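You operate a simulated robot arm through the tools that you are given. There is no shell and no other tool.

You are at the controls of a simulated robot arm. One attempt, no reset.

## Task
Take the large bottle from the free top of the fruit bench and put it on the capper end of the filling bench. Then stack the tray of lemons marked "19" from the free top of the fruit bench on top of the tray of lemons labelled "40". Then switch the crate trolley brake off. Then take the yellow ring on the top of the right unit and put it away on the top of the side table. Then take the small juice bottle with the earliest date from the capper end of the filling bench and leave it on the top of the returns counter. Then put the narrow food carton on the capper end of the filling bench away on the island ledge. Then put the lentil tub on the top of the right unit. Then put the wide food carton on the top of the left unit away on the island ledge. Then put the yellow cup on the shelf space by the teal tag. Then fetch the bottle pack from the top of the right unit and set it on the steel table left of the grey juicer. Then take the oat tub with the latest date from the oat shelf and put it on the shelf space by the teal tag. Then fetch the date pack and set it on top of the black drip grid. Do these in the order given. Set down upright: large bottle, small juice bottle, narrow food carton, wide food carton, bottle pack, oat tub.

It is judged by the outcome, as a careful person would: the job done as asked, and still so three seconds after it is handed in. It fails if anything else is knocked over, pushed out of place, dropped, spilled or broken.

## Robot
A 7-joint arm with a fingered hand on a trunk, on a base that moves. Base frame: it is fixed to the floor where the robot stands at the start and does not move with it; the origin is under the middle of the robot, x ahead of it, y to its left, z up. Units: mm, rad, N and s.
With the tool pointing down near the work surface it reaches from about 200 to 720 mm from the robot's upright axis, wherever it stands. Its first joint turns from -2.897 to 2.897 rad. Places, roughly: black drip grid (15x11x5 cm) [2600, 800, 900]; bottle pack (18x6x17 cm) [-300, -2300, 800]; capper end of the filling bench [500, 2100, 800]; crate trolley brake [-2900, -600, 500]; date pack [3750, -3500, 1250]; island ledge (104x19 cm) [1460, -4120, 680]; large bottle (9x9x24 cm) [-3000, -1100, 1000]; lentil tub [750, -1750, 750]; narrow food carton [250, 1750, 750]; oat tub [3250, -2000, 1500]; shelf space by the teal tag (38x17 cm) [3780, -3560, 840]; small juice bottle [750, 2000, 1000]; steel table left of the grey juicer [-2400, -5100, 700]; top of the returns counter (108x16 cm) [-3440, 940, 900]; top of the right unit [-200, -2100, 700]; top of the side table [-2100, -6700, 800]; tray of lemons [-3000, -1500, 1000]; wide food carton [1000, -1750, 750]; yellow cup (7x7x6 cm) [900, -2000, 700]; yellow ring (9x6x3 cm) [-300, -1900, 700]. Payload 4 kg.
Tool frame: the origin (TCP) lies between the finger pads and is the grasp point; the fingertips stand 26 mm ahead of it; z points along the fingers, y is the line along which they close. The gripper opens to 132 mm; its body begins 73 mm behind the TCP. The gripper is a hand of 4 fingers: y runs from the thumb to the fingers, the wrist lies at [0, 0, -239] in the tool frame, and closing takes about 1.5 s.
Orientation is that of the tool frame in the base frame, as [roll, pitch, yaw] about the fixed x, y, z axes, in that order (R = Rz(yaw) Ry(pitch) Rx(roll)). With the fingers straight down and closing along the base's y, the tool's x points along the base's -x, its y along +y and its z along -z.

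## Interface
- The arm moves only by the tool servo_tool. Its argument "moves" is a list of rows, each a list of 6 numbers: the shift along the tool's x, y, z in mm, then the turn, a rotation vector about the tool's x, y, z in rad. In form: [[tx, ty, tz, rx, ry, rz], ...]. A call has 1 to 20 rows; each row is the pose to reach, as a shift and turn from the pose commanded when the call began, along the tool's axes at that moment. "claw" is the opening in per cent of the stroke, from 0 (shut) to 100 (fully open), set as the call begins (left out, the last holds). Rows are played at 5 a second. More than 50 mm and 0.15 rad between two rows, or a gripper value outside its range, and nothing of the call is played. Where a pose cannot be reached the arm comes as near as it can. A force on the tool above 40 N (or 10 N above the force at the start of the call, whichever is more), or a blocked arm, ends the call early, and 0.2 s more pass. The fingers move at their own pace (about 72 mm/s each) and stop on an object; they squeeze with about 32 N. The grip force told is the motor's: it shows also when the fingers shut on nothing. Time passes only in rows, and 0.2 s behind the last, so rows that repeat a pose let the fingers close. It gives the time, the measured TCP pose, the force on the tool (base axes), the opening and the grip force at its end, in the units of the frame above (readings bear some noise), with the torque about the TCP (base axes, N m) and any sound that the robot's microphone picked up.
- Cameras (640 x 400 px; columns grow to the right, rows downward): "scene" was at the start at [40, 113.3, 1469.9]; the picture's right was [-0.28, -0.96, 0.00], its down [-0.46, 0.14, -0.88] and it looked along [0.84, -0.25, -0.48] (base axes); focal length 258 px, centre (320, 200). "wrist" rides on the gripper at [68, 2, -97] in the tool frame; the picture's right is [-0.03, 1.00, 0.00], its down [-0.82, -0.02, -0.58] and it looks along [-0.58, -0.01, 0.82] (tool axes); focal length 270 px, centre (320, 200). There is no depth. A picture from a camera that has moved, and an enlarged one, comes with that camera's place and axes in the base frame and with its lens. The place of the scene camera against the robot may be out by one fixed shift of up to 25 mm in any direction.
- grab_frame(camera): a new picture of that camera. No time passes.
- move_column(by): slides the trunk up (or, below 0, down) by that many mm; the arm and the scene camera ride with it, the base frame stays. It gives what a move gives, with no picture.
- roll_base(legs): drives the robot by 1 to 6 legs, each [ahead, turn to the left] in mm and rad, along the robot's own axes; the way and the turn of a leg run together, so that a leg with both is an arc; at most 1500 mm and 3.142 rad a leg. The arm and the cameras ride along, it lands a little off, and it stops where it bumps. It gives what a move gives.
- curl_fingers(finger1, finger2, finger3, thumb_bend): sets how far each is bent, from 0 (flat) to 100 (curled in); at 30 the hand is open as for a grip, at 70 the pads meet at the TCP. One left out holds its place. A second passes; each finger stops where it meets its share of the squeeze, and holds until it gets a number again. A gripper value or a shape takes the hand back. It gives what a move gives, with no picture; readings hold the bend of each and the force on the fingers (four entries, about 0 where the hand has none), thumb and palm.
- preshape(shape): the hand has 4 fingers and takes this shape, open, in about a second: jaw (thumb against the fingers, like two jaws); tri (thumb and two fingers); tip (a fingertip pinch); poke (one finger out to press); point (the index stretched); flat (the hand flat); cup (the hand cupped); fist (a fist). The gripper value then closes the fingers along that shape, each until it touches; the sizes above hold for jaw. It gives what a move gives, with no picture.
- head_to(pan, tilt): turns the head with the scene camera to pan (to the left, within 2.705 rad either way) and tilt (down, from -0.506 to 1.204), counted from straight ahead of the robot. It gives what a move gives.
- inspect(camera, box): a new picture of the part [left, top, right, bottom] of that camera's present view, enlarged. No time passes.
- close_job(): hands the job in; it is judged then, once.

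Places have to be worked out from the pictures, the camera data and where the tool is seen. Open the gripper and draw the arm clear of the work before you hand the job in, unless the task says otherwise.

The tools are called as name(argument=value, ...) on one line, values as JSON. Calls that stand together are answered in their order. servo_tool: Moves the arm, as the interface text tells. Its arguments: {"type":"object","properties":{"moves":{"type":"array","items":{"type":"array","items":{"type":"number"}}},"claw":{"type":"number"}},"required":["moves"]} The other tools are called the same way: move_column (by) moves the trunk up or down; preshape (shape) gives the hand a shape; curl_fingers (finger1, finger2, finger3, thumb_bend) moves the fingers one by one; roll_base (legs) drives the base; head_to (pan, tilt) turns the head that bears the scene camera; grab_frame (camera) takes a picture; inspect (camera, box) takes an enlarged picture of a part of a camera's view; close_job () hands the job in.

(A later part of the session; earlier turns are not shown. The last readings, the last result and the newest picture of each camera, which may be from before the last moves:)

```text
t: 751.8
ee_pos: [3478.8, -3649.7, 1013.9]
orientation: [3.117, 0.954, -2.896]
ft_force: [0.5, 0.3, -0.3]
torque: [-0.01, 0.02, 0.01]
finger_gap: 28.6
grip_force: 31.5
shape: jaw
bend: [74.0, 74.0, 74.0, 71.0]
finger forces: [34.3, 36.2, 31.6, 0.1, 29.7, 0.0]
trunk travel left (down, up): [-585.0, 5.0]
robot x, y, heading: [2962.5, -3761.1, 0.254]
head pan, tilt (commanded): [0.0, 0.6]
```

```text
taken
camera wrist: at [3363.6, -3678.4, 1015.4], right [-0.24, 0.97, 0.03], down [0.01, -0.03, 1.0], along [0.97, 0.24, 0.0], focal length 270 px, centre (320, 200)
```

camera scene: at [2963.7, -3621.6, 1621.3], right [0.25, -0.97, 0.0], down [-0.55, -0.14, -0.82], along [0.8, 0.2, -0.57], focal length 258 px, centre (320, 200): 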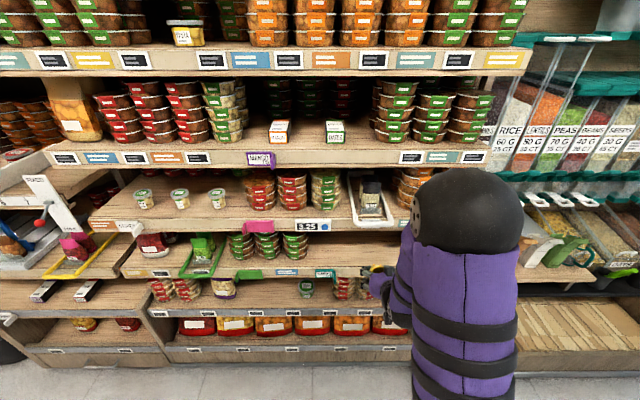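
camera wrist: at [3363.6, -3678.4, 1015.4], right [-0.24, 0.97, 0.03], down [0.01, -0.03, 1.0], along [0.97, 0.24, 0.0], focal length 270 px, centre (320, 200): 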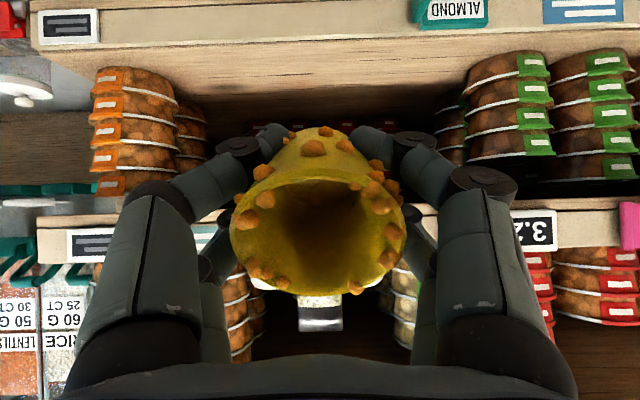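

The arm can take the tilted pose, and from this view the opening is from z≈844 up to z≈1021 with its lip at e1≈2612, so a tilted hand fits. The cup must be re-gripped at that tilt, so I return to the left unit, where there's clear flat space, to set it down and re-grasp it.

servo_tool(moves=[[0, 0, 0, 0, 0.12, 0], [0, 0, 0, 0, 0.24, 0], [0, 0, 0, 0, 0.36, 0], [0, 0, 0, 0, 0.48, 0], [0, 0, 0, 0, 0.6, 0], [0, 0, 0, 0, 0.72, 0], [0, 0, 0, 0, 0.84, 0], [0, 0, 0, 0, 0.954, 0], [0, 0, 0, 0, 0.954, 0]])

roll_base(legs=[[-100, 0], [0, 1.839], [1160, 0], [1130, 0], [0, 1.325], [200, 0]])

grab_frame(camera="wrist")

```text
t: 753.8
ee_pos: [3478.3, -3650.4, 1015.5]
orientation: [3.128, -0.004, -2.879]
ft_force: [1.3, 0.2, 0.1]
torque: [-0.02, 0.01, -0.02]
finger_gap: 28.0
grip_force: 31.8
shape: jaw
bend: [74.0, 74.0, 74.0, 71.0]
finger forces: [36.5, 38.3, 32.5, 0.0, 33.1, 0.0]
trunk travel left (down, up): [-585.0, 5.0]
robot x, y, heading: [2963.6, -3761.7, 0.251]
head pan, tilt (commanded): [0.0, 0.6]
```

```text
t: 775.5
ee_pos: [1064.3, -1940.7, 1015.2]
orientation: [3.128, -0.001, 0.265]
ft_force: [0.4, 0.0, 0.2]
torque: [0.01, 0.0, 0.0]
finger_gap: 28.0
grip_force: 31.2
shape: jaw
bend: [74.0, 74.0, 74.0, 71.0]
finger forces: [35.1, 38.8, 33.0, 0.1, 31.0, 0.1]
trunk travel left (down, up): [-585.0, 5.0]
robot x, y, heading: [1582.5, -1824.9, -2.893]
head pan, tilt (commanded): [0.0, 0.6]
```

```text
taken
camera wrist: at [1130.1, -1923.2, 1112.3], right [0.24, -0.97, 0.01], down [-0.8, -0.19, 0.58], along [-0.56, -0.15, -0.82], focal length 270 px, centre (320, 200)
```

wrist: 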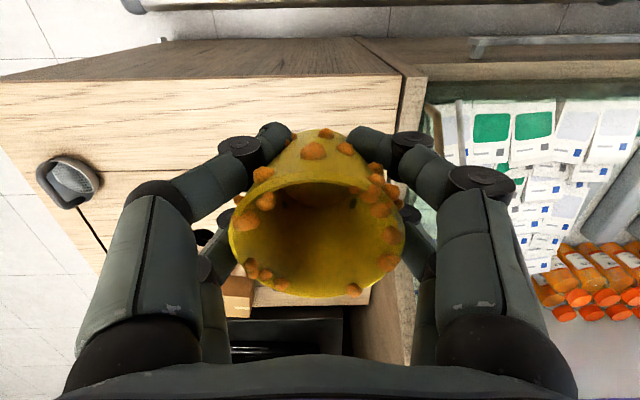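

I set the cup down on clear wood near (962, -1906), further from the divider.

servo_tool(moves=[[-22, -15, 10, 0, 0, 0], [-45, -30, 20, 0, 0, 0], [-67, -45, 40, 0, 0, 0], [-89, -60, 65, 0, 0, 0], [-89, -60, 110, 0, 0, 0], [-89, -60, 155, 0, 0, 0], [-89, -60, 200, 0, 0, 0], [-89, -60, 240, 0, 0, 0], [-89, -60, 258, 0, 0, 0], [-89, -60, 258, 0, 0, 0]])

grab_frame(camera="wrist")

```text
t: 777.7
ee_pos: [965.3, -1909.2, 755.4]
orientation: [3.127, -0.001, 0.265]
ft_force: [-0.1, -0.3, -0.8]
torque: [0.03, 0.04, 0.01]
finger_gap: 27.9
grip_force: 32.1
shape: jaw
bend: [74.0, 74.0, 74.0, 71.0]
finger forces: [34.2, 38.9, 33.1, 0.1, 30.7, 0.0]
trunk travel left (down, up): [-585.0, 5.0]
robot x, y, heading: [1584.5, -1825.8, -2.889]
head pan, tilt (commanded): [0.0, 0.6]
```

```text
taken
camera wrist: at [1030.5, -1891.7, 853.0], right [0.24, -0.97, 0.01], down [-0.8, -0.19, 0.58], along [-0.56, -0.15, -0.82], focal length 270 px, centre (320, 200)
```

wrist: 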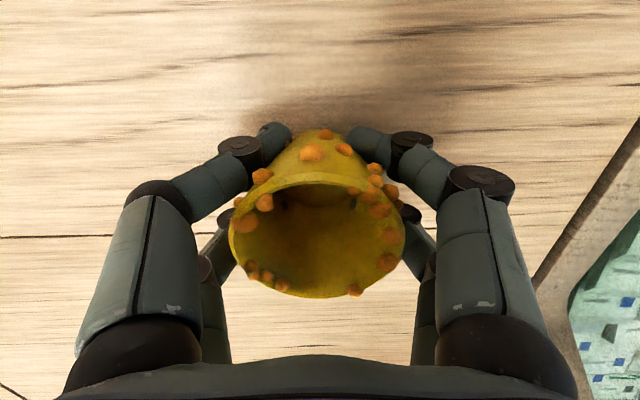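

servo_tool(moves=[[0, 0, 3, 0, 0, 0], [0, 0, 6, 0, 0, 0], [0, 0, 9, 0, 0, 0], [0, 0, 9, 0, 0, 0]])

```text
t: 778.7
ee_pos: [965.1, -1909.7, 748.5]
orientation: [3.129, -0.002, 0.265]
ft_force: [-0.9, 0.1, -0.9]
torque: [0.02, -0.03, 0.02]
finger_gap: 28.1
grip_force: 32.4
shape: jaw
bend: [74.0, 74.0, 74.0, 71.0]
finger forces: [34.2, 38.9, 33.1, 0.1, 30.6, 0.0]
trunk travel left (down, up): [-585.0, 5.0]
robot x, y, heading: [1581.6, -1825.5, -2.894]
head pan, tilt (commanded): [0.0, 0.6]
```

servo_tool(moves=[[0, 0, 2, 0, 0, 0], [0, 0, 4, 0, 0, 0], [0, 0, 6, 0, 0, 0], [0, 0, 6, 0, 0, 0]])

```text
t: 779.7
ee_pos: [964.4, -1909.2, 740.5]
orientation: [3.127, -0.002, 0.267]
ft_force: [-0.2, 0.9, -0.7]
torque: [0.0, -0.02, 0.0]
finger_gap: 27.9
grip_force: 32.0
shape: jaw
bend: [74.0, 74.0, 74.0, 71.0]
finger forces: [34.2, 38.9, 33.1, 0.0, 30.7, 0.0]
trunk travel left (down, up): [-585.0, 5.0]
robot x, y, heading: [1579.2, -1825.8, -2.893]
head pan, tilt (commanded): [0.0, 0.6]
```

servo_tool(moves=[[0, 0, 2, 0, 0, 0], [0, 0, 4, 0, 0, 0], [0, 0, 6, 0, 0, 0], [0, 0, 6, 0, 0, 0]])

```text
t: 780.7
ee_pos: [963.9, -1909.1, 738.3]
orientation: [3.129, 0.007, 0.264]
ft_force: [2.1, 0.9, 33.5]
torque: [0.14, 0.07, -0.02]
finger_gap: 29.0
grip_force: 32.1
shape: jaw
bend: [74.0, 74.0, 74.0, 71.0]
finger forces: [37.3, 40.9, 35.6, 0.1, 34.9, 0.0]
trunk travel left (down, up): [-585.0, 5.0]
robot x, y, heading: [1582.5, -1825.0, -2.89]
head pan, tilt (commanded): [0.0, 0.6]
```

The cup stands on the wood. I release it, lift clear, and back off.

servo_tool(moves=[[0, 0, -3, 0, 0, 0], [0, 0, -3, 0, 0, 0]])

servo_tool(moves=[[0, 0, 0, 0, 0, 0], [0, 0, 0, 0, 0, 0], [0, 0, 0, 0, 0, 0], [0, 0, 0, 0, 0, 0], [0, 0, 0, 0, 0, 0], [0, 0, 0, 0, 0, 0], [0, 0, 0, 0, 0, 0], [0, 0, 0, 0, 0, 0], [0, 0, -25, 0, 0, 0], [0, 0, -60, 0, 0, 0], [0, 0, -100, 0, 0, 0], [0, 0, -140, 0, 0, 0], [40, 0, -160, 0, 0, 0], [85, 0, -170, 0, 0, 0], [85, 0, -170, 0, 0, 0]], claw=100)

grab_frame(camera="wrist")

```text
t: 781.3
ee_pos: [965.1, -1909.4, 739.2]
orientation: [3.129, 0.003, 0.267]
ft_force: [-4.9, 0.6, 22.1]
torque: [0.1, 0.24, -0.06]
finger_gap: 29.1
grip_force: 32.0
shape: jaw
bend: [74.0, 74.0, 74.0, 71.0]
finger forces: [35.0, 42.8, 36.7, 0.0, 33.2, 0.0]
trunk travel left (down, up): [-585.0, 5.0]
robot x, y, heading: [1586.2, -1828.7, -2.893]
head pan, tilt (commanded): [0.0, 0.6]
```

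```text
t: 781.9
ee_pos: [964.0, -1914.0, 738.2]
orientation: [3.122, -0.001, 0.269]
ft_force: [0.0, -0.1, -0.6]
torque: [-0.02, -0.04, -0.03]
finger_gap: 131.9
grip_force: 0.0
shape: jaw
bend: [30.0, 30.0, 30.0, 30.0]
finger forces: [0.0, 0.1, 0.1, 0.0, 0.1, 0.0]
trunk travel left (down, up): [-585.0, 5.0]
robot x, y, heading: [1583.1, -1826.4, -2.89]
head pan, tilt (commanded): [0.0, 0.6]
stopped in row 3: the force on the tool passed its limit at 43 N (the readings are from after the stop); the commanded pose is now the measured one
```

```text
taken
camera wrist: at [1029.0, -1895.1, 834.8], right [0.24, -0.97, 0.02], down [-0.8, -0.19, 0.58], along [-0.56, -0.15, -0.82], focal length 270 px, centre (320, 200)
```

wrist: 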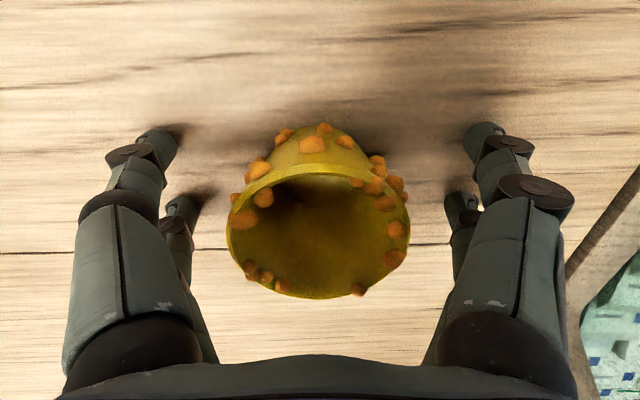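

The cup stands free between the open fingers. I lift up and back off, then tilt the hand forward.

servo_tool(moves=[[0, 0, -25, 0, 0, 0], [0, 0, -60, 0, 0, 0], [0, 0, -100, 0, 0, 0], [0, 0, -140, 0, 0, 0], [30, 0, -170, 0, 0, 0], [60, 0, -190, 0, 0, 0], [60, 0, -190, 0, 0, 0]])

grab_frame(camera="wrist")

```text
t: 783.5
ee_pos: [1024.1, -1894.7, 929.6]
orientation: [3.123, 0.001, 0.267]
ft_force: [-0.2, 0.3, -0.1]
torque: [0.0, -0.01, -0.02]
finger_gap: 131.9
grip_force: 0.0
shape: jaw
bend: [30.0, 30.0, 30.0, 30.0]
finger forces: [0.1, 0.0, 0.0, 0.0, 0.1, 0.0]
trunk travel left (down, up): [-585.0, 5.0]
robot x, y, heading: [1581.4, -1827.8, -2.889]
head pan, tilt (commanded): [0.0, 0.6]
```

```text
taken
camera wrist: at [1087.9, -1876.8, 1026.4], right [0.24, -0.97, 0.02], down [-0.79, -0.19, 0.58], along [-0.56, -0.15, -0.82], focal length 270 px, centre (320, 200)
```

wrist: 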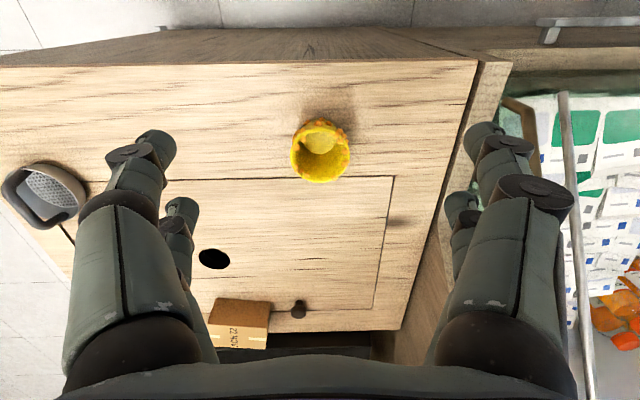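

The cup is at (964, -1912). I tilt the hand to about 35° below horizontal, backing off to a pre-grasp pose behind the cup.

servo_tool(moves=[[6, 0, 0, 0, -0.12, 0], [12, 0, 0, 0, -0.24, 0], [18, 0, 0, 0, -0.36, 0], [24, 0, 0, 0, -0.48, 0], [30, 0, 10, 0, -0.6, 0], [35, 1, 20, 0, -0.72, 0], [38, 1, 35, 0, -0.84, 0], [40, 2, 50, 0, -0.954, 0], [40, 2, 50, 0, -0.954, 0]])

grab_frame(camera="wrist")

head_to(pan=0.0, tilt=0.75)

grab_frame(camera="scene")

```text
t: 785.5
ee_pos: [1061.6, -1888.0, 879.9]
orientation: [3.111, 0.956, 0.246]
ft_force: [0.6, -0.5, -0.1]
torque: [-0.02, 0.0, 0.01]
finger_gap: 131.9
grip_force: 0.0
shape: jaw
bend: [30.0, 30.0, 30.0, 30.0]
finger forces: [0.1, 0.1, 0.0, 0.1, 0.0, 0.1]
trunk travel left (down, up): [-585.0, 5.0]
robot x, y, heading: [1584.3, -1825.0, -2.894]
head pan, tilt (commanded): [0.0, 0.6]
```

```text
taken
camera wrist: at [1175.3, -1856.7, 879.6], right [0.25, -0.97, 0.04], down [-0.01, 0.04, 1.0], along [-0.97, -0.25, 0.0], focal length 270 px, centre (320, 200)
```

wrist: 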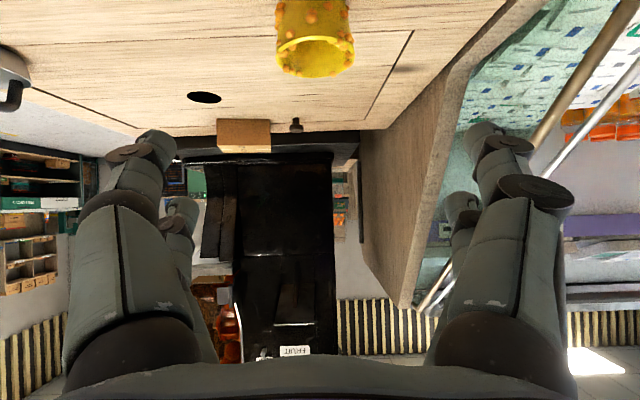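

```text
t: 786.2
ee_pos: [1060.3, -1886.0, 878.8]
orientation: [3.111, 0.956, 0.243]
ft_force: [-0.5, 0.2, -0.4]
torque: [0.04, -0.04, -0.01]
finger_gap: 131.8
grip_force: 0.1
shape: jaw
bend: [30.0, 30.0, 30.0, 30.0]
finger forces: [0.0, 0.0, 0.0, 0.1, 0.1, 0.0]
trunk travel left (down, up): [-585.0, 5.0]
robot x, y, heading: [1586.1, -1825.1, -2.892]
head pan, tilt (commanded): [0.0, 0.75]
```

```text
taken
camera scene: at [1610.0, -1993.5, 1608.5], right [-0.25, 0.97, 0.0], down [0.66, 0.17, -0.73], along [-0.71, -0.18, -0.68], focal length 258 px, centre (320, 200)
```

scene: 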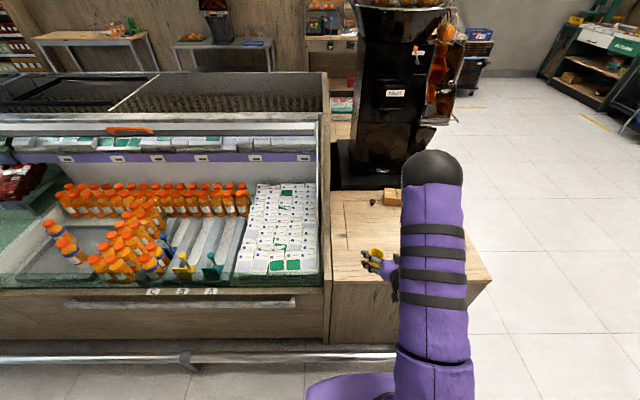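

The cup is lined up straight ahead of the tilted hand. I come down and then forward along the fingers until the cup is between them.

servo_tool(moves=[[-22, 0, 16, 0, 0, 0], [-44, 0, 31, 0, 0, 0], [-44, 0, 60, 0, 0, 0], [-44, 0, 90, 0, 0, 0], [-44, 0, 120, 0, 0, 0], [-44, 0, 140, 0, 0, 0], [-44, 0, 140, 0, 0, 0]])

grab_frame(camera="wrist")

```text
t: 787.8
ee_pos: [926.1, -1924.1, 835.3]
orientation: [3.112, 0.955, 0.246]
ft_force: [0.1, 0.0, -0.6]
torque: [-0.02, 0.0, 0.05]
finger_gap: 132.0
grip_force: 0.0
shape: jaw
bend: [30.0, 30.0, 30.0, 30.0]
finger forces: [0.0, 0.1, 0.0, 0.0, 0.0, 0.0]
trunk travel left (down, up): [-585.0, 5.0]
robot x, y, heading: [1582.9, -1823.0, -2.886]
head pan, tilt (commanded): [0.0, 0.75]
```

```text
taken
camera wrist: at [1039.6, -1894.8, 834.8], right [0.25, -0.97, 0.04], down [-0.01, 0.04, 1.0], along [-0.97, -0.25, 0.0], focal length 270 px, centre (320, 200)
```

wrist: 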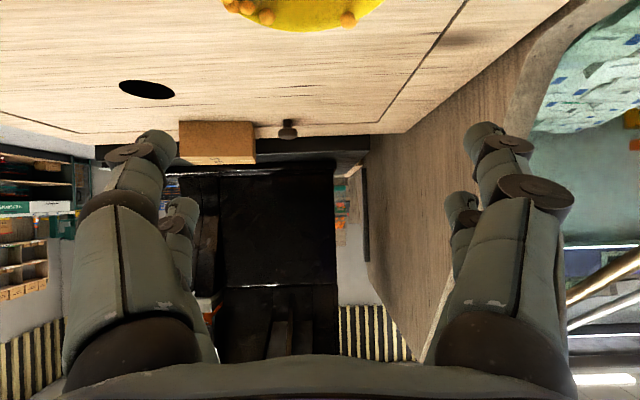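

I had the sign of the tool's x axis wrong: when tilted, it points downward. Nothing was touched; the fingers passed above the cup. I back off to the proper pre-grasp pose.

servo_tool(moves=[[22, 0, -27, 0, 0, 0], [44, 0, -53, 0, 0, 0], [66, 0, -80, 0, 0, 0], [89, 0, -106, 0, 0, 0], [89, 0, -106, 0, 0, 0]])

grab_frame(camera="wrist")

```text
t: 789.0
ee_pos: [1057.8, -1888.2, 823.5]
orientation: [3.11, 0.957, 0.247]
ft_force: [0.3, 0.0, 1.0]
torque: [0.02, -0.01, 0.02]
finger_gap: 132.0
grip_force: 0.1
shape: jaw
bend: [30.0, 30.0, 30.0, 30.0]
finger forces: [0.0, 0.0, 0.0, 0.0, 0.0, 0.0]
trunk travel left (down, up): [-585.0, 5.0]
robot x, y, heading: [1584.0, -1825.4, -2.894]
head pan, tilt (commanded): [0.0, 0.75]
```

```text
taken
camera wrist: at [1172.4, -1858.4, 823.6], right [0.25, -0.97, 0.04], down [-0.01, 0.04, 1.0], along [-0.97, -0.25, 0.0], focal length 270 px, centre (320, 200)
```

wrist: 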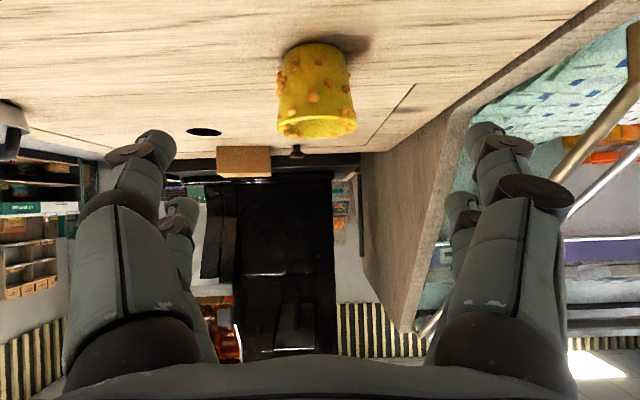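

servo_tool(moves=[[0, 0, 35, 0, 0, 0], [0, 0, 70, 0, 0, 0], [0, 0, 100, 0, 0, 0], [0, 0, 118, 0, 0, 0], [0, 0, 118, 0, 0, 0]])

grab_frame(camera="wrist")

```text
t: 790.2
ee_pos: [966.4, -1915.8, 755.1]
orientation: [3.111, 0.954, 0.245]
ft_force: [-0.3, 0.4, -0.1]
torque: [0.0, -0.03, 0.0]
finger_gap: 131.8
grip_force: 0.1
shape: jaw
bend: [30.0, 30.0, 30.0, 30.0]
finger forces: [0.0, 0.0, 0.0, 0.1, 0.1, 0.0]
trunk travel left (down, up): [-585.0, 5.0]
robot x, y, heading: [1581.2, -1825.2, -2.89]
head pan, tilt (commanded): [0.0, 0.75]
```

```text
taken
camera wrist: at [1080.9, -1886.0, 755.6], right [0.25, -0.97, 0.04], down [-0.01, 0.04, 1.0], along [-0.97, -0.25, 0.0], focal length 270 px, centre (320, 200)
```

wrist: 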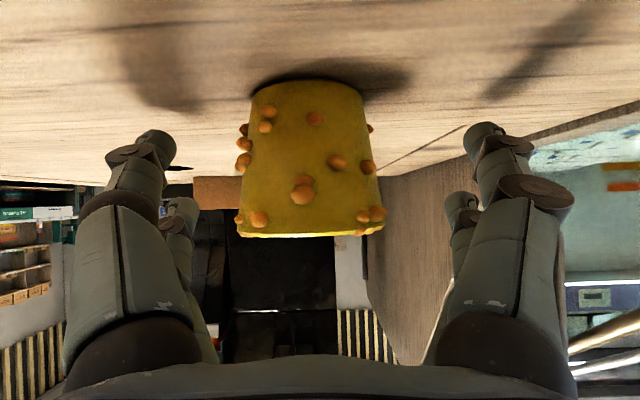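

The cup is between the fingers. I lower 5 mm more and close.

servo_tool(moves=[[4, -2, 3, 0, 0, 0], [4, -2, 3, 0, 0, 0]])

servo_tool(moves=[[0, 0, 0, 0, 0, 0], [0, 0, 0, 0, 0, 0], [0, 0, 0, 0, 0, 0], [0, 0, 0, 0, 0, 0], [0, 0, 0, 0, 0, 0], [0, 0, 0, 0, 0, 0], [0, 0, 0, 0, 0, 0], [0, 0, 0, 0, 0, 0]], claw=0)

grab_frame(camera="wrist")

```text
t: 790.8
ee_pos: [965.5, -1914.0, 750.5]
orientation: [3.111, 0.957, 0.245]
ft_force: [0.6, 0.9, 0.4]
torque: [0.01, 0.01, -0.01]
finger_gap: 131.9
grip_force: 0.1
shape: jaw
bend: [30.0, 30.0, 30.0, 30.0]
finger forces: [0.1, 0.1, 0.0, 0.1, 0.0, 0.1]
trunk travel left (down, up): [-585.0, 5.0]
robot x, y, heading: [1581.1, -1825.7, -2.891]
head pan, tilt (commanded): [0.0, 0.75]
```

```text
t: 792.6
ee_pos: [965.7, -1914.0, 751.3]
orientation: [3.111, 0.958, 0.246]
ft_force: [-5.1, -0.7, 15.1]
torque: [0.1, -0.09, 0.0]
finger_gap: 31.3
grip_force: 31.8
shape: jaw
bend: [74.0, 77.0, 76.0, 71.0]
finger forces: [30.0, 7.3, 6.5, 0.0, 31.4, 0.1]
trunk travel left (down, up): [-585.0, 5.0]
robot x, y, heading: [1582.4, -1826.9, -2.893]
head pan, tilt (commanded): [0.0, 0.75]
```

```text
taken
camera wrist: at [1079.7, -1883.9, 751.9], right [0.25, -0.97, 0.04], down [-0.01, 0.04, 1.0], along [-0.97, -0.25, 0.0], focal length 270 px, centre (320, 200)
```

wrist: 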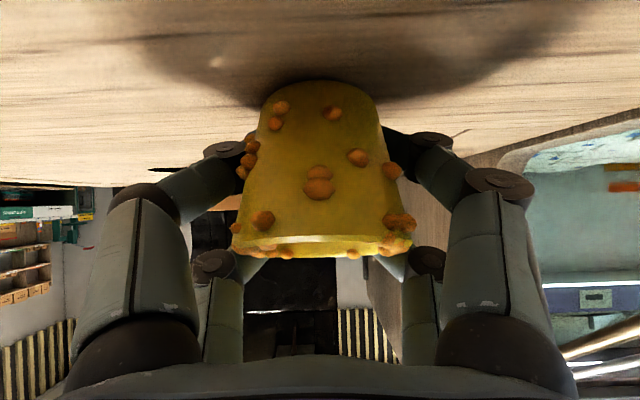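

The cup is held mainly by one finger pair, and there is a slight upward push. I lift a little and check that it hangs straight.

servo_tool(moves=[[-4, 0, -3, 0, 0, 0], [-8, 0, -6, 0, 0, 0], [-16, 0, -12, 0, 0, 0], [-24, 0, -17, 0, 0, 0], [-24, 0, -17, 0, 0, 0]])

grab_frame(camera="wrist")

inspect(camera="scene", box=[320, 200, 440, 300])

```text
t: 793.8
ee_pos: [965.4, -1913.9, 779.9]
orientation: [3.111, 0.954, 0.242]
ft_force: [-0.6, 0.2, 0.1]
torque: [0.02, 0.04, 0.0]
finger_gap: 30.9
grip_force: 32.7
shape: jaw
bend: [74.0, 77.0, 76.0, 71.0]
finger forces: [31.0, 1.7, 1.6, 0.0, 30.5, 0.0]
trunk travel left (down, up): [-585.0, 5.0]
robot x, y, heading: [1580.2, -1823.2, -2.89]
head pan, tilt (commanded): [0.0, 0.75]
```

```text
taken
camera wrist: at [1080.0, -1882.6, 780.1], right [0.25, -0.97, 0.04], down [-0.01, 0.04, 1.0], along [-0.97, -0.25, 0.0], focal length 270 px, centre (320, 200)
```

wrist: 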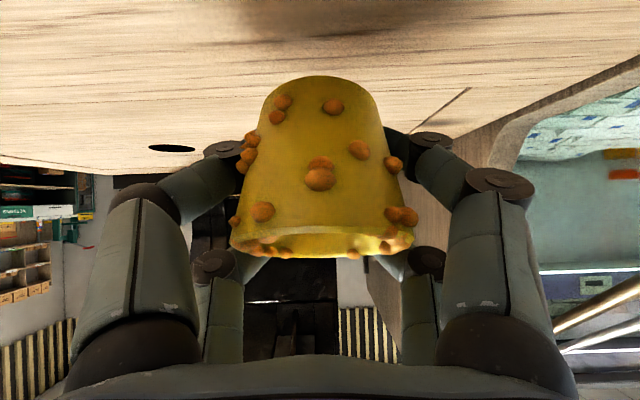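

```text
4.00 times, centred on (380, 250) of scene
camera zoom: at [1610.0, -1993.5, 1608.4], right [-0.25, 0.97, 0.0], down [0.66, 0.17, -0.73], along [-0.71, -0.18, -0.68], focal length 1031 px, centre (80, 0)
```

zoom: 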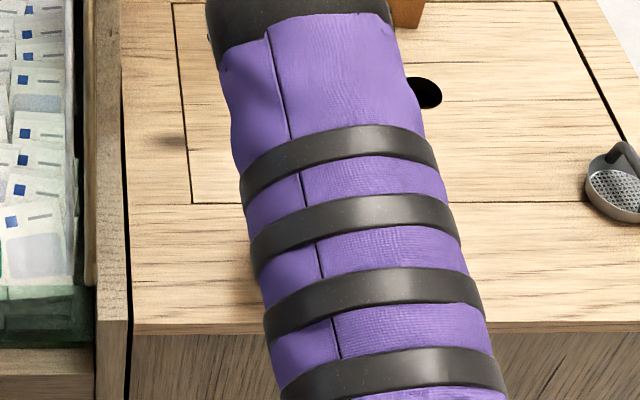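

The cup hangs slightly tipped but securely pinched; it will right itself on contact. I lift it and draw it back, keeping the hand tilt, then drive to the shelf again.

servo_tool(moves=[[-30, 0, -21, 0, 0, 0], [-60, 0, -42, 0, 0, 0], [-90, 0, -64, 0, 0, 0], [-120, 0, -85, 0, 0, 0], [-145, 0, -105, 0, 0, 0], [-150, 0, -130, 0, 0, 0], [-138, 0, -165, 0, 0, 0], [-122, 0, -205, 0, 0, 0], [-122, 0, -205, 0, 0, 0]])

roll_base(legs=[[-230, 0], [0, 1.845], [1150, 0], [1150, 0], [0, 1.3]])

grab_frame(camera="wrist")

grab_frame(camera="scene")

```text
t: 795.8
ee_pos: [1059.0, -1882.6, 996.6]
orientation: [3.111, 0.957, 0.244]
ft_force: [0.1, 0.7, -1.5]
torque: [0.0, 0.01, 0.06]
finger_gap: 30.7
grip_force: 32.7
shape: jaw
bend: [74.0, 77.0, 76.0, 71.0]
finger forces: [30.8, 1.4, 1.4, 0.0, 30.4, 0.1]
trunk travel left (down, up): [-585.0, 5.0]
robot x, y, heading: [1584.4, -1824.2, -2.894]
head pan, tilt (commanded): [0.0, 0.75]
```

```text
t: 817.0
ee_pos: [3471.0, -3723.4, 997.4]
orientation: [3.112, 0.955, -2.898]
ft_force: [-0.1, 0.1, -1.0]
torque: [-0.04, -0.01, 0.04]
finger_gap: 30.9
grip_force: 31.9
shape: jaw
bend: [74.0, 77.0, 76.0, 71.0]
finger forces: [30.7, 1.1, 1.1, 0.0, 30.4, 0.0]
trunk travel left (down, up): [-585.0, 5.0]
robot x, y, heading: [2947.0, -3779.7, 0.245]
head pan, tilt (commanded): [0.0, 0.75]
```

```text
taken
camera wrist: at [3355.9, -3752.4, 997.7], right [-0.25, 0.97, 0.04], down [0.01, -0.04, 1.0], along [0.97, 0.25, 0.0], focal length 270 px, centre (320, 200)
```

wrist: 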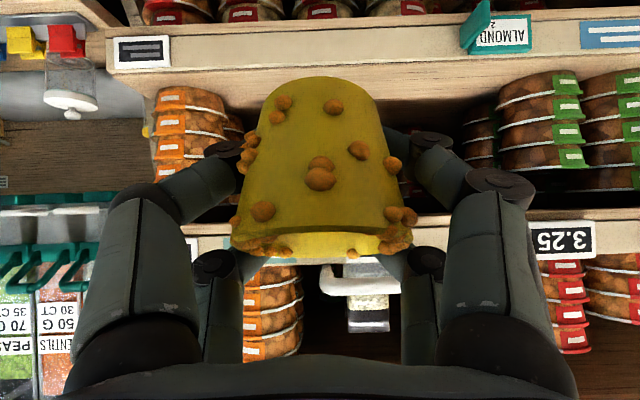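

```text
taken
camera scene: at [2944.9, -3639.5, 1608.4], right [0.25, -0.97, 0.0], down [-0.66, -0.17, -0.73], along [0.71, 0.18, -0.68], focal length 258 px, centre (320, 200)
```

scene: 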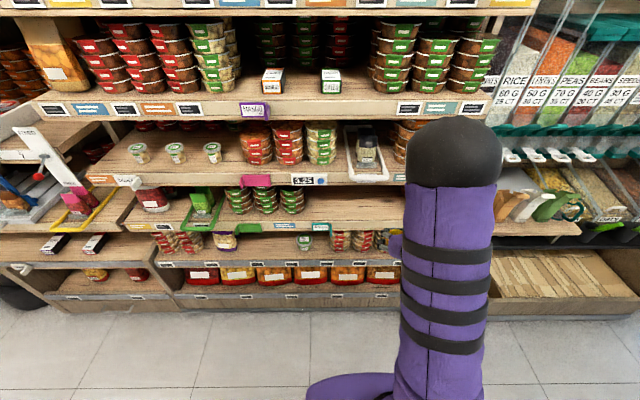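

The teal-tag space runs from the orange stack to the green stacks, about 37 cm. I'll put the cup towards the orange side to leave room for the oat tub. I lower to z≈905, draw back a little, then drive 200 mm closer.

servo_tool(moves=[[29, 0, -1, 0, 0, 0], [58, 0, -2, 0, 0, 0], [87, 0, -3, 0, 0, 0], [115, 0, -4, 0, 0, 0], [115, 0, -4, 0, 0, 0]])

grab_frame(camera="wrist")

```text
t: 818.2
ee_pos: [3441.3, -3746.6, 890.0]
orientation: [3.113, 0.955, -2.898]
ft_force: [0.4, 0.3, -0.3]
torque: [0.0, 0.03, 0.01]
finger_gap: 30.5
grip_force: 32.1
shape: jaw
bend: [74.0, 77.0, 76.0, 71.0]
finger forces: [30.8, 1.0, 1.1, 0.0, 30.3, 0.0]
out of reach, approached as far as the arm can: row 1, 2, 3, 4, 5
trunk travel left (down, up): [-585.0, 5.0]
robot x, y, heading: [2946.0, -3780.4, 0.247]
head pan, tilt (commanded): [0.0, 0.75]
```

```text
taken
camera wrist: at [3326.3, -3775.9, 889.0], right [-0.25, 0.97, 0.04], down [0.01, -0.04, 1.0], along [0.97, 0.25, 0.0], focal length 270 px, centre (320, 200)
```

wrist: 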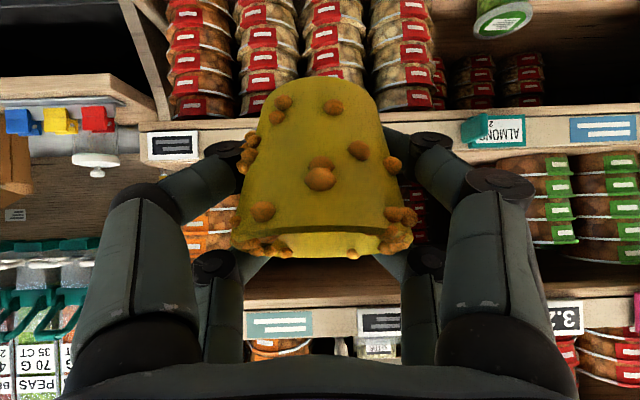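

That pose is at the arm's limit with the trunk fully up. I lower the trunk 120 mm and raise the arm relative to it instead.

move_column(by=-120)

servo_tool(moves=[[0, 0, 0, 0, 0, 0], [-15, 0, -11, 0, 0, 0], [-45, 0, -32, 0, 0, 0], [-75, 0, -53, 0, 0, 0], [-100, 0, -71, 0, 0, 0], [-100, 0, -71, 0, 0, 0]])

```text
t: 819.7
ee_pos: [3441.3, -3746.9, 768.7]
orientation: [3.112, 0.955, -2.899]
ft_force: [0.1, 0.2, -0.9]
torque: [-0.01, 0.02, -0.03]
finger_gap: 30.8
grip_force: 31.4
shape: jaw
bend: [74.0, 77.0, 76.0, 71.0]
finger forces: [30.7, 1.1, 1.1, 0.0, 30.4, 0.1]
trunk travel left (down, up): [-465.0, 125.0]
robot x, y, heading: [2947.4, -3780.0, 0.246]
head pan, tilt (commanded): [0.0, 0.75]
```

```text
t: 821.1
ee_pos: [3464.9, -3752.1, 893.5]
orientation: [3.111, 0.954, -2.898]
ft_force: [-0.2, 0.3, -0.4]
torque: [-0.01, 0.0, -0.01]
finger_gap: 30.4
grip_force: 32.4
shape: jaw
bend: [74.0, 77.0, 76.0, 71.0]
finger forces: [30.6, 1.0, 1.0, 0.0, 30.4, 0.0]
out of reach, approached as far as the arm can: row 2, 3, 4, 5, 6
trunk travel left (down, up): [-465.0, 125.0]
robot x, y, heading: [2945.1, -3778.3, 0.251]
head pan, tilt (commanded): [0.0, 0.75]
```

The tilted hand can't come nearer than about 510 mm, so I raise the trunk slightly for clearance, drive 130 mm closer, and then reach in with the arm.

move_column(by=14)

roll_base(legs=[[130, 0]])

grab_frame(camera="wrist")

grab_frame(camera="scene")

```text
t: 821.7
ee_pos: [3465.9, -3751.7, 907.8]
orientation: [3.11, 0.955, -2.897]
ft_force: [-0.1, 0.0, -0.3]
torque: [-0.01, -0.03, 0.01]
finger_gap: 30.7
grip_force: 31.7
shape: jaw
bend: [74.0, 77.0, 76.0, 71.0]
finger forces: [30.6, 1.1, 1.1, 0.0, 30.4, 0.1]
trunk travel left (down, up): [-479.0, 111.0]
robot x, y, heading: [2949.3, -3781.0, 0.249]
head pan, tilt (commanded): [0.0, 0.75]
```

```text
t: 823.0
ee_pos: [3590.8, -3722.1, 907.0]
orientation: [3.111, 0.954, -2.901]
ft_force: [-0.3, 0.7, -0.4]
torque: [-0.03, -0.01, -0.01]
finger_gap: 30.4
grip_force: 31.5
shape: jaw
bend: [74.0, 77.0, 76.0, 71.0]
finger forces: [30.7, 1.0, 0.9, 0.0, 30.4, 0.1]
trunk travel left (down, up): [-479.0, 111.0]
robot x, y, heading: [3074.6, -3746.5, 0.249]
head pan, tilt (commanded): [0.0, 0.75]
```

```text
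taken
camera wrist: at [3476.1, -3749.8, 907.6], right [-0.25, 0.97, 0.04], down [0.01, -0.04, 1.0], along [0.97, 0.25, 0.0], focal length 270 px, centre (320, 200)
```

wrist: 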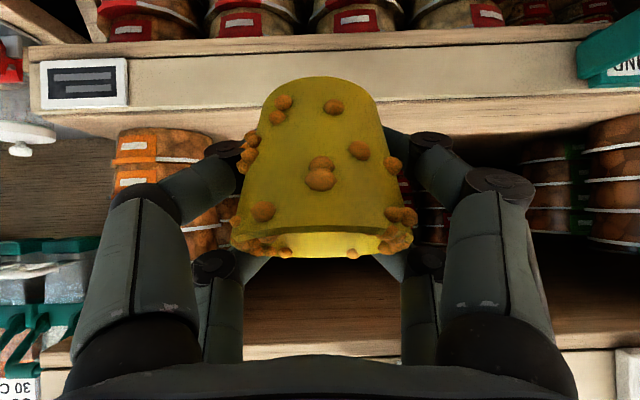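

```text
taken
camera scene: at [3071.5, -3607.5, 1502.4], right [0.24, -0.97, 0.0], down [-0.66, -0.17, -0.73], along [0.71, 0.18, -0.68], focal length 258 px, centre (320, 200)
```

scene: 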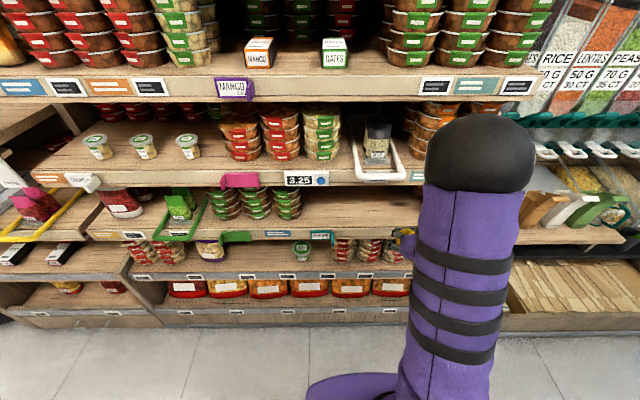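

The cup is lined up with the gap, about 20 mm above the shelf surface. I reach in horizontally 110 mm, then look again.

servo_tool(moves=[[-16, 5, 22, 0, 0, 0], [-32, 10, 45, 0, 0, 0], [-48, 10, 67, 0, 0, 0], [-64, 10, 90, 0, 0, 0], [-64, 10, 90, 0, 0, 0]])

grab_frame(camera="wrist")

inspect(camera="scene", box=[300, 180, 480, 290])

```text
t: 824.2
ee_pos: [3695.6, -3681.0, 907.0]
orientation: [3.11, 0.956, -2.9]
ft_force: [-0.1, -0.5, -0.6]
torque: [0.02, -0.02, -0.02]
finger_gap: 30.7
grip_force: 32.1
shape: jaw
bend: [74.0, 77.0, 76.0, 71.0]
finger forces: [30.6, 1.0, 1.0, 0.1, 30.4, 0.1]
trunk travel left (down, up): [-479.0, 111.0]
robot x, y, heading: [3072.8, -3747.7, 0.246]
head pan, tilt (commanded): [0.0, 0.75]
```

```text
taken
camera wrist: at [3580.8, -3710.4, 908.0], right [-0.25, 0.97, 0.04], down [0.01, -0.04, 1.0], along [0.97, 0.25, 0.0], focal length 270 px, centre (320, 200)
```

wrist: 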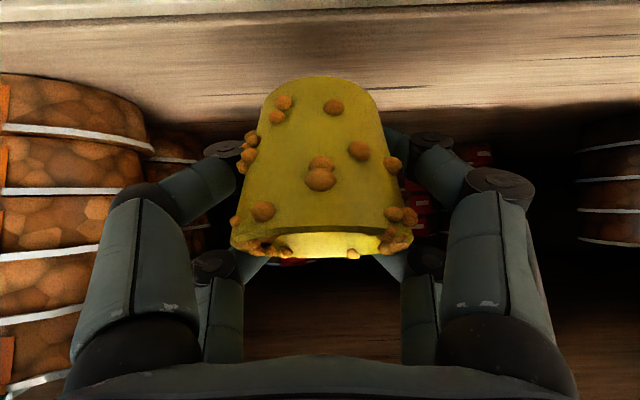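

```text
3.56 times, centred on (390, 235) of scene
camera zoom: at [3071.6, -3607.4, 1502.4], right [0.24, -0.97, 0.0], down [-0.66, -0.17, -0.73], along [0.71, 0.18, -0.68], focal length 917 px, centre (71, 76)
```

zoom: 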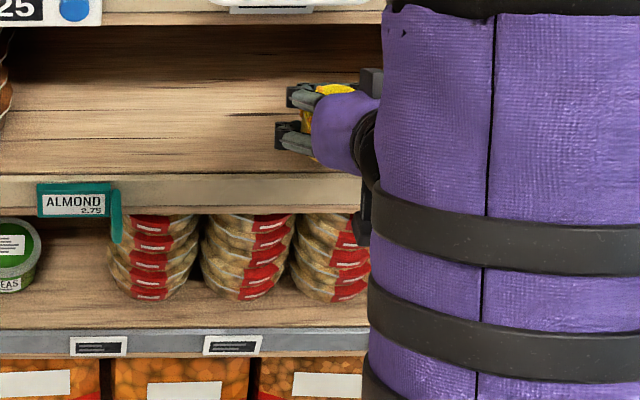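

The cup is over the shelf front, well clear of both stacks. I lower slightly and reach in another 70 mm.

servo_tool(moves=[[7, 0, 5, 0, 0, 0], [-6, 0, 24, 0, 0, 0], [-20, 0, 43, 0, 0, 0], [-33, 0, 62, 0, 0, 0], [-33, 0, 62, 0, 0, 0]])

grab_frame(camera="wrist")

inspect(camera="scene", box=[300, 170, 480, 280])

```text
t: 825.4
ee_pos: [3763.2, -3663.6, 898.9]
orientation: [3.113, 0.953, -2.9]
ft_force: [-1.1, 0.4, -0.1]
torque: [0.02, -0.02, 0.03]
finger_gap: 30.6
grip_force: 32.0
shape: jaw
bend: [74.0, 77.0, 76.0, 71.0]
finger forces: [30.6, 1.0, 1.0, 0.0, 30.3, 0.0]
trunk travel left (down, up): [-479.0, 111.0]
robot x, y, heading: [3072.6, -3744.1, 0.252]
head pan, tilt (commanded): [0.0, 0.75]
```

```text
taken
camera wrist: at [3647.4, -3692.2, 898.6], right [-0.25, 0.97, 0.04], down [0.01, -0.04, 1.0], along [0.97, 0.25, 0.0], focal length 270 px, centre (320, 200)
```

wrist: 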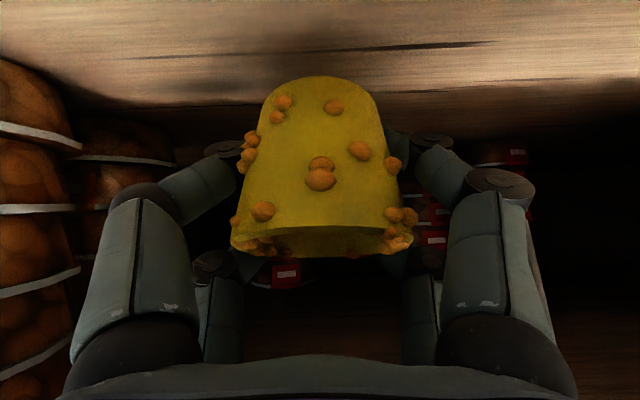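

```text
3.56 times, centred on (390, 225) of scene
camera zoom: at [3071.6, -3607.4, 1502.4], right [0.24, -0.97, 0.0], down [-0.66, -0.17, -0.73], along [0.71, 0.18, -0.68], focal length 917 px, centre (71, 111)
```

zoom: 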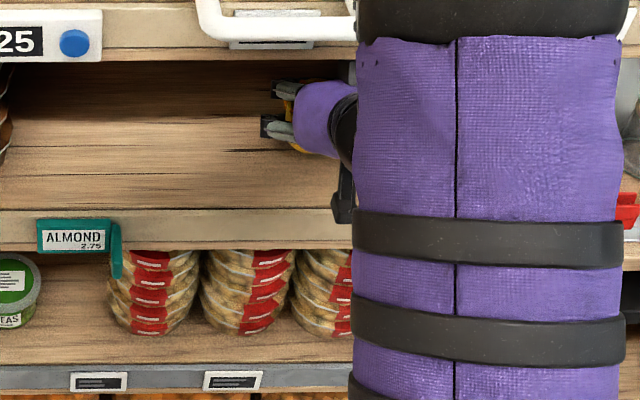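

Inside now, with no contact. I lower straight down until the cup touches the shelf.

servo_tool(moves=[[2.5, 0, 1.7, 0, 0, 0], [5, 0, 3.5, 0, 0, 0], [7.3, 0, 5.2, 0, 0, 0], [7.3, 0, 5.2, 0, 0, 0]])

```text
t: 826.4
ee_pos: [3761.8, -3663.0, 889.0]
orientation: [3.111, 0.955, -2.902]
ft_force: [0.0, -0.1, -1.3]
torque: [-0.01, -0.06, -0.02]
finger_gap: 30.6
grip_force: 31.7
shape: jaw
bend: [74.0, 77.0, 76.0, 71.0]
finger forces: [30.5, 0.9, 0.9, 0.1, 30.3, 0.1]
trunk travel left (down, up): [-479.0, 111.0]
robot x, y, heading: [3072.2, -3746.6, 0.253]
head pan, tilt (commanded): [0.0, 0.75]
```

servo_tool(moves=[[2.5, 0, 1.7, 0, 0, 0], [5, 0, 3.5, 0, 0, 0], [5, 0, 3.5, 0, 0, 0]])

```text
t: 827.2
ee_pos: [3761.8, -3662.5, 882.7]
orientation: [3.113, 0.954, -2.9]
ft_force: [0.0, 0.0, -0.3]
torque: [-0.01, 0.01, -0.01]
finger_gap: 30.6
grip_force: 32.2
shape: jaw
bend: [74.0, 77.0, 76.0, 71.0]
finger forces: [30.5, 1.0, 0.8, 0.0, 30.4, 0.1]
trunk travel left (down, up): [-479.0, 111.0]
robot x, y, heading: [3071.9, -3747.7, 0.249]
head pan, tilt (commanded): [0.0, 0.75]
```

servo_tool(moves=[[2.5, 0, 1.7, 0, 0, 0], [5, 0, 3.5, 0, 0, 0], [5, 0, 3.5, 0, 0, 0]])

grab_frame(camera="wrist")

```text
t: 828.0
ee_pos: [3761.2, -3663.3, 877.1]
orientation: [3.112, 0.955, -2.901]
ft_force: [0.0, -0.7, -1.0]
torque: [0.01, 0.0, -0.01]
finger_gap: 30.9
grip_force: 32.8
shape: jaw
bend: [74.0, 77.0, 76.0, 71.0]
finger forces: [30.6, 1.0, 0.9, 0.0, 30.4, 0.0]
trunk travel left (down, up): [-479.0, 111.0]
robot x, y, heading: [3075.8, -3750.3, 0.245]
head pan, tilt (commanded): [0.0, 0.75]
```

```text
taken
camera wrist: at [3647.1, -3692.1, 878.0], right [-0.25, 0.97, 0.04], down [0.01, -0.04, 1.0], along [0.97, 0.25, 0.0], focal length 270 px, centre (320, 200)
```

wrist: 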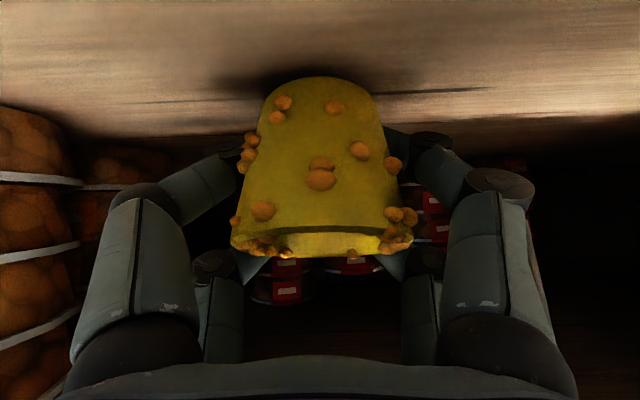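

A contact shadow is closing under the cup. I go on gently.

servo_tool(moves=[[1.6, 0, 1.2, 0, 0, 0], [3.3, 0, 2.3, 0, 0, 0], [3.3, 0, 2.3, 0, 0, 0]])

```text
t: 828.8
ee_pos: [3761.3, -3662.3, 874.1]
orientation: [3.11, 0.955, -2.901]
ft_force: [-0.4, 1.2, -0.3]
torque: [0.01, 0.0, -0.02]
finger_gap: 30.6
grip_force: 31.7
shape: jaw
bend: [74.0, 77.0, 76.0, 71.0]
finger forces: [30.6, 1.0, 0.8, 0.0, 30.4, 0.0]
trunk travel left (down, up): [-479.0, 111.0]
robot x, y, heading: [3074.9, -3745.6, 0.245]
head pan, tilt (commanded): [0.0, 0.75]
```

servo_tool(moves=[[1.6, 0, 1.2, 0, 0, 0], [3.3, 0, 2.3, 0, 0, 0], [3.3, 0, 2.3, 0, 0, 0]])

```text
t: 829.6
ee_pos: [3762.0, -3662.0, 871.6]
orientation: [3.11, 0.959, -2.9]
ft_force: [2.3, -0.3, 13.3]
torque: [-0.07, 0.24, 0.01]
finger_gap: 30.6
grip_force: 31.7
shape: jaw
bend: [74.0, 77.0, 76.0, 71.0]
finger forces: [30.3, 3.8, 2.8, 0.0, 30.8, 0.0]
trunk travel left (down, up): [-479.0, 111.0]
robot x, y, heading: [3072.0, -3747.4, 0.25]
head pan, tilt (commanded): [0.0, 0.75]
```

servo_tool(moves=[[1.6, 0, 1.2, 0, 0, 0], [1.6, 0, 1.2, 0, 0, 0]])

grab_frame(camera="wrist")

```text
t: 830.2
ee_pos: [3761.8, -3662.5, 871.8]
orientation: [3.112, 0.962, -2.899]
ft_force: [5.1, 2.9, 26.5]
torque: [-0.09, 0.39, -0.06]
finger_gap: 30.6
grip_force: 32.0
shape: jaw
bend: [75.0, 77.0, 76.0, 71.0]
finger forces: [31.3, 6.9, 4.5, 0.0, 32.0, 0.0]
trunk travel left (down, up): [-479.0, 111.0]
robot x, y, heading: [3074.0, -3747.6, 0.247]
head pan, tilt (commanded): [0.0, 0.75]
```

```text
taken
camera wrist: at [3647.6, -3691.8, 870.7], right [-0.25, 0.97, 0.04], down [0.0, -0.04, 1.0], along [0.97, 0.25, 0.01], focal length 270 px, centre (320, 200)
```

wrist: 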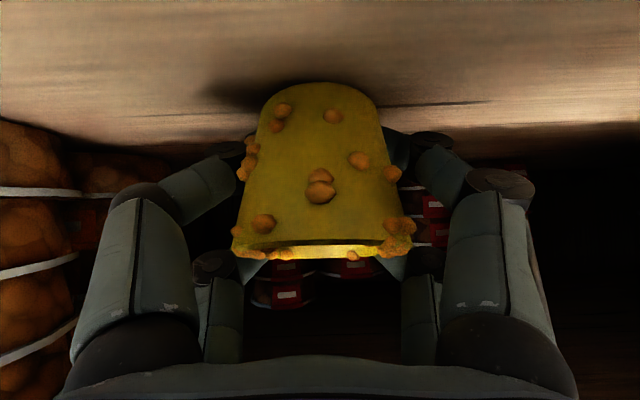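

The cup has rotated upright on its base. I relax slightly and open the fingers a moderate amount.

servo_tool(moves=[[-1.6, 0, -1.2, 0, 0, 0], [-2.4, 0, -1.7, 0, 0, 0], [-2.4, 0, -1.7, 0, 0, 0]])

servo_tool(moves=[[0, 0, 0, 0, 0, 0], [0, 0, 0, 0, 0, 0], [0, 0, 0, 0, 0, 0], [0, 0, 0, 0, 0, 0], [0, 0, 0, 0, 0, 0], [0, 0, 0, 0, 0, 0], [0, 0, 0, 0, 0, 0]], claw=75)

grab_frame(camera="wrist")

```text
t: 831.0
ee_pos: [3761.1, -3661.5, 870.6]
orientation: [3.113, 0.954, -2.899]
ft_force: [2.7, 1.4, 18.4]
torque: [-0.12, 0.35, 0.04]
finger_gap: 30.7
grip_force: 32.5
shape: jaw
bend: [75.0, 77.0, 76.0, 71.0]
finger forces: [30.6, 5.8, 5.0, 0.0, 31.6, 0.0]
trunk travel left (down, up): [-479.0, 111.0]
robot x, y, heading: [3075.8, -3747.8, 0.245]
head pan, tilt (commanded): [0.0, 0.75]
```

```text
t: 832.6
ee_pos: [3762.2, -3662.6, 871.3]
orientation: [3.11, 0.956, -2.902]
ft_force: [0.1, -0.1, 0.1]
torque: [0.02, 0.02, -0.01]
finger_gap: 99.0
grip_force: 0.1
shape: jaw
bend: [64.0, 64.0, 64.0, 51.0]
finger forces: [0.1, 0.0, 0.1, 0.0, 0.1, 0.1]
trunk travel left (down, up): [-479.0, 111.0]
robot x, y, heading: [3071.8, -3750.1, 0.244]
head pan, tilt (commanded): [0.0, 0.75]
```

```text
taken
camera wrist: at [3647.1, -3692.1, 871.0], right [-0.25, 0.97, 0.04], down [0.01, -0.04, 1.0], along [0.97, 0.25, 0.0], focal length 270 px, centre (320, 200)
```

wrist: 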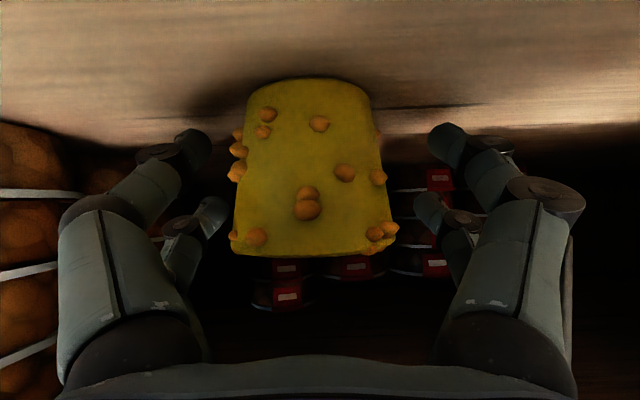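

The cup stands upright on the shelf. I withdraw along the fingers' own axis, back and out.

servo_tool(moves=[[0, 0, -30, 0, 0, 0], [0, 0, -65, 0, 0, 0], [0, 0, -100, 0, 0, 0], [0, 0, -135, 0, 0, 0], [0, 0, -165, 0, 0, 0], [0, 0, -165, 0, 0, 0]])

grab_frame(camera="wrist")

grab_frame(camera="scene")

```text
t: 834.0
ee_pos: [3631.6, -3699.1, 966.1]
orientation: [3.109, 0.955, -2.902]
ft_force: [0.3, -0.1, -0.3]
torque: [0.01, 0.03, -0.02]
finger_gap: 99.0
grip_force: 0.0
shape: jaw
bend: [64.0, 64.0, 64.0, 51.0]
finger forces: [0.1, 0.1, 0.1, 0.0, 0.0, 0.1]
trunk travel left (down, up): [-479.0, 111.0]
robot x, y, heading: [3078.7, -3746.4, 0.25]
head pan, tilt (commanded): [0.0, 0.75]
```

```text
taken
camera wrist: at [3516.6, -3729.3, 967.7], right [-0.25, 0.97, 0.04], down [0.01, -0.04, 1.0], along [0.97, 0.25, 0.0], focal length 270 px, centre (320, 200)
```

wrist: 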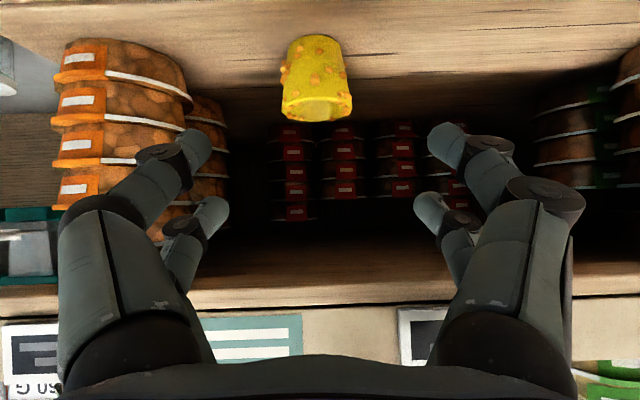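

```text
taken
camera scene: at [3071.1, -3607.6, 1502.4], right [0.24, -0.97, 0.0], down [-0.66, -0.17, -0.73], along [0.71, 0.18, -0.68], focal length 258 px, centre (320, 200)
```

scene: 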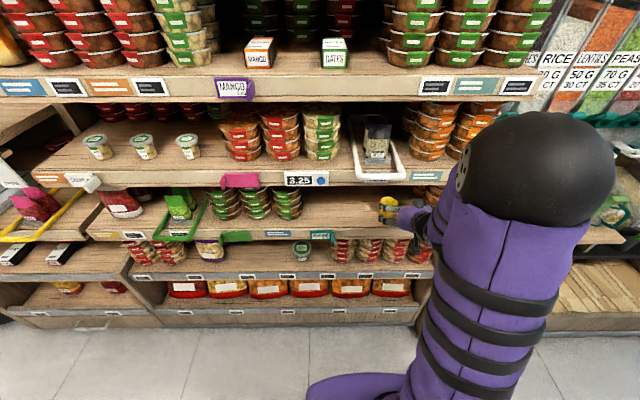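

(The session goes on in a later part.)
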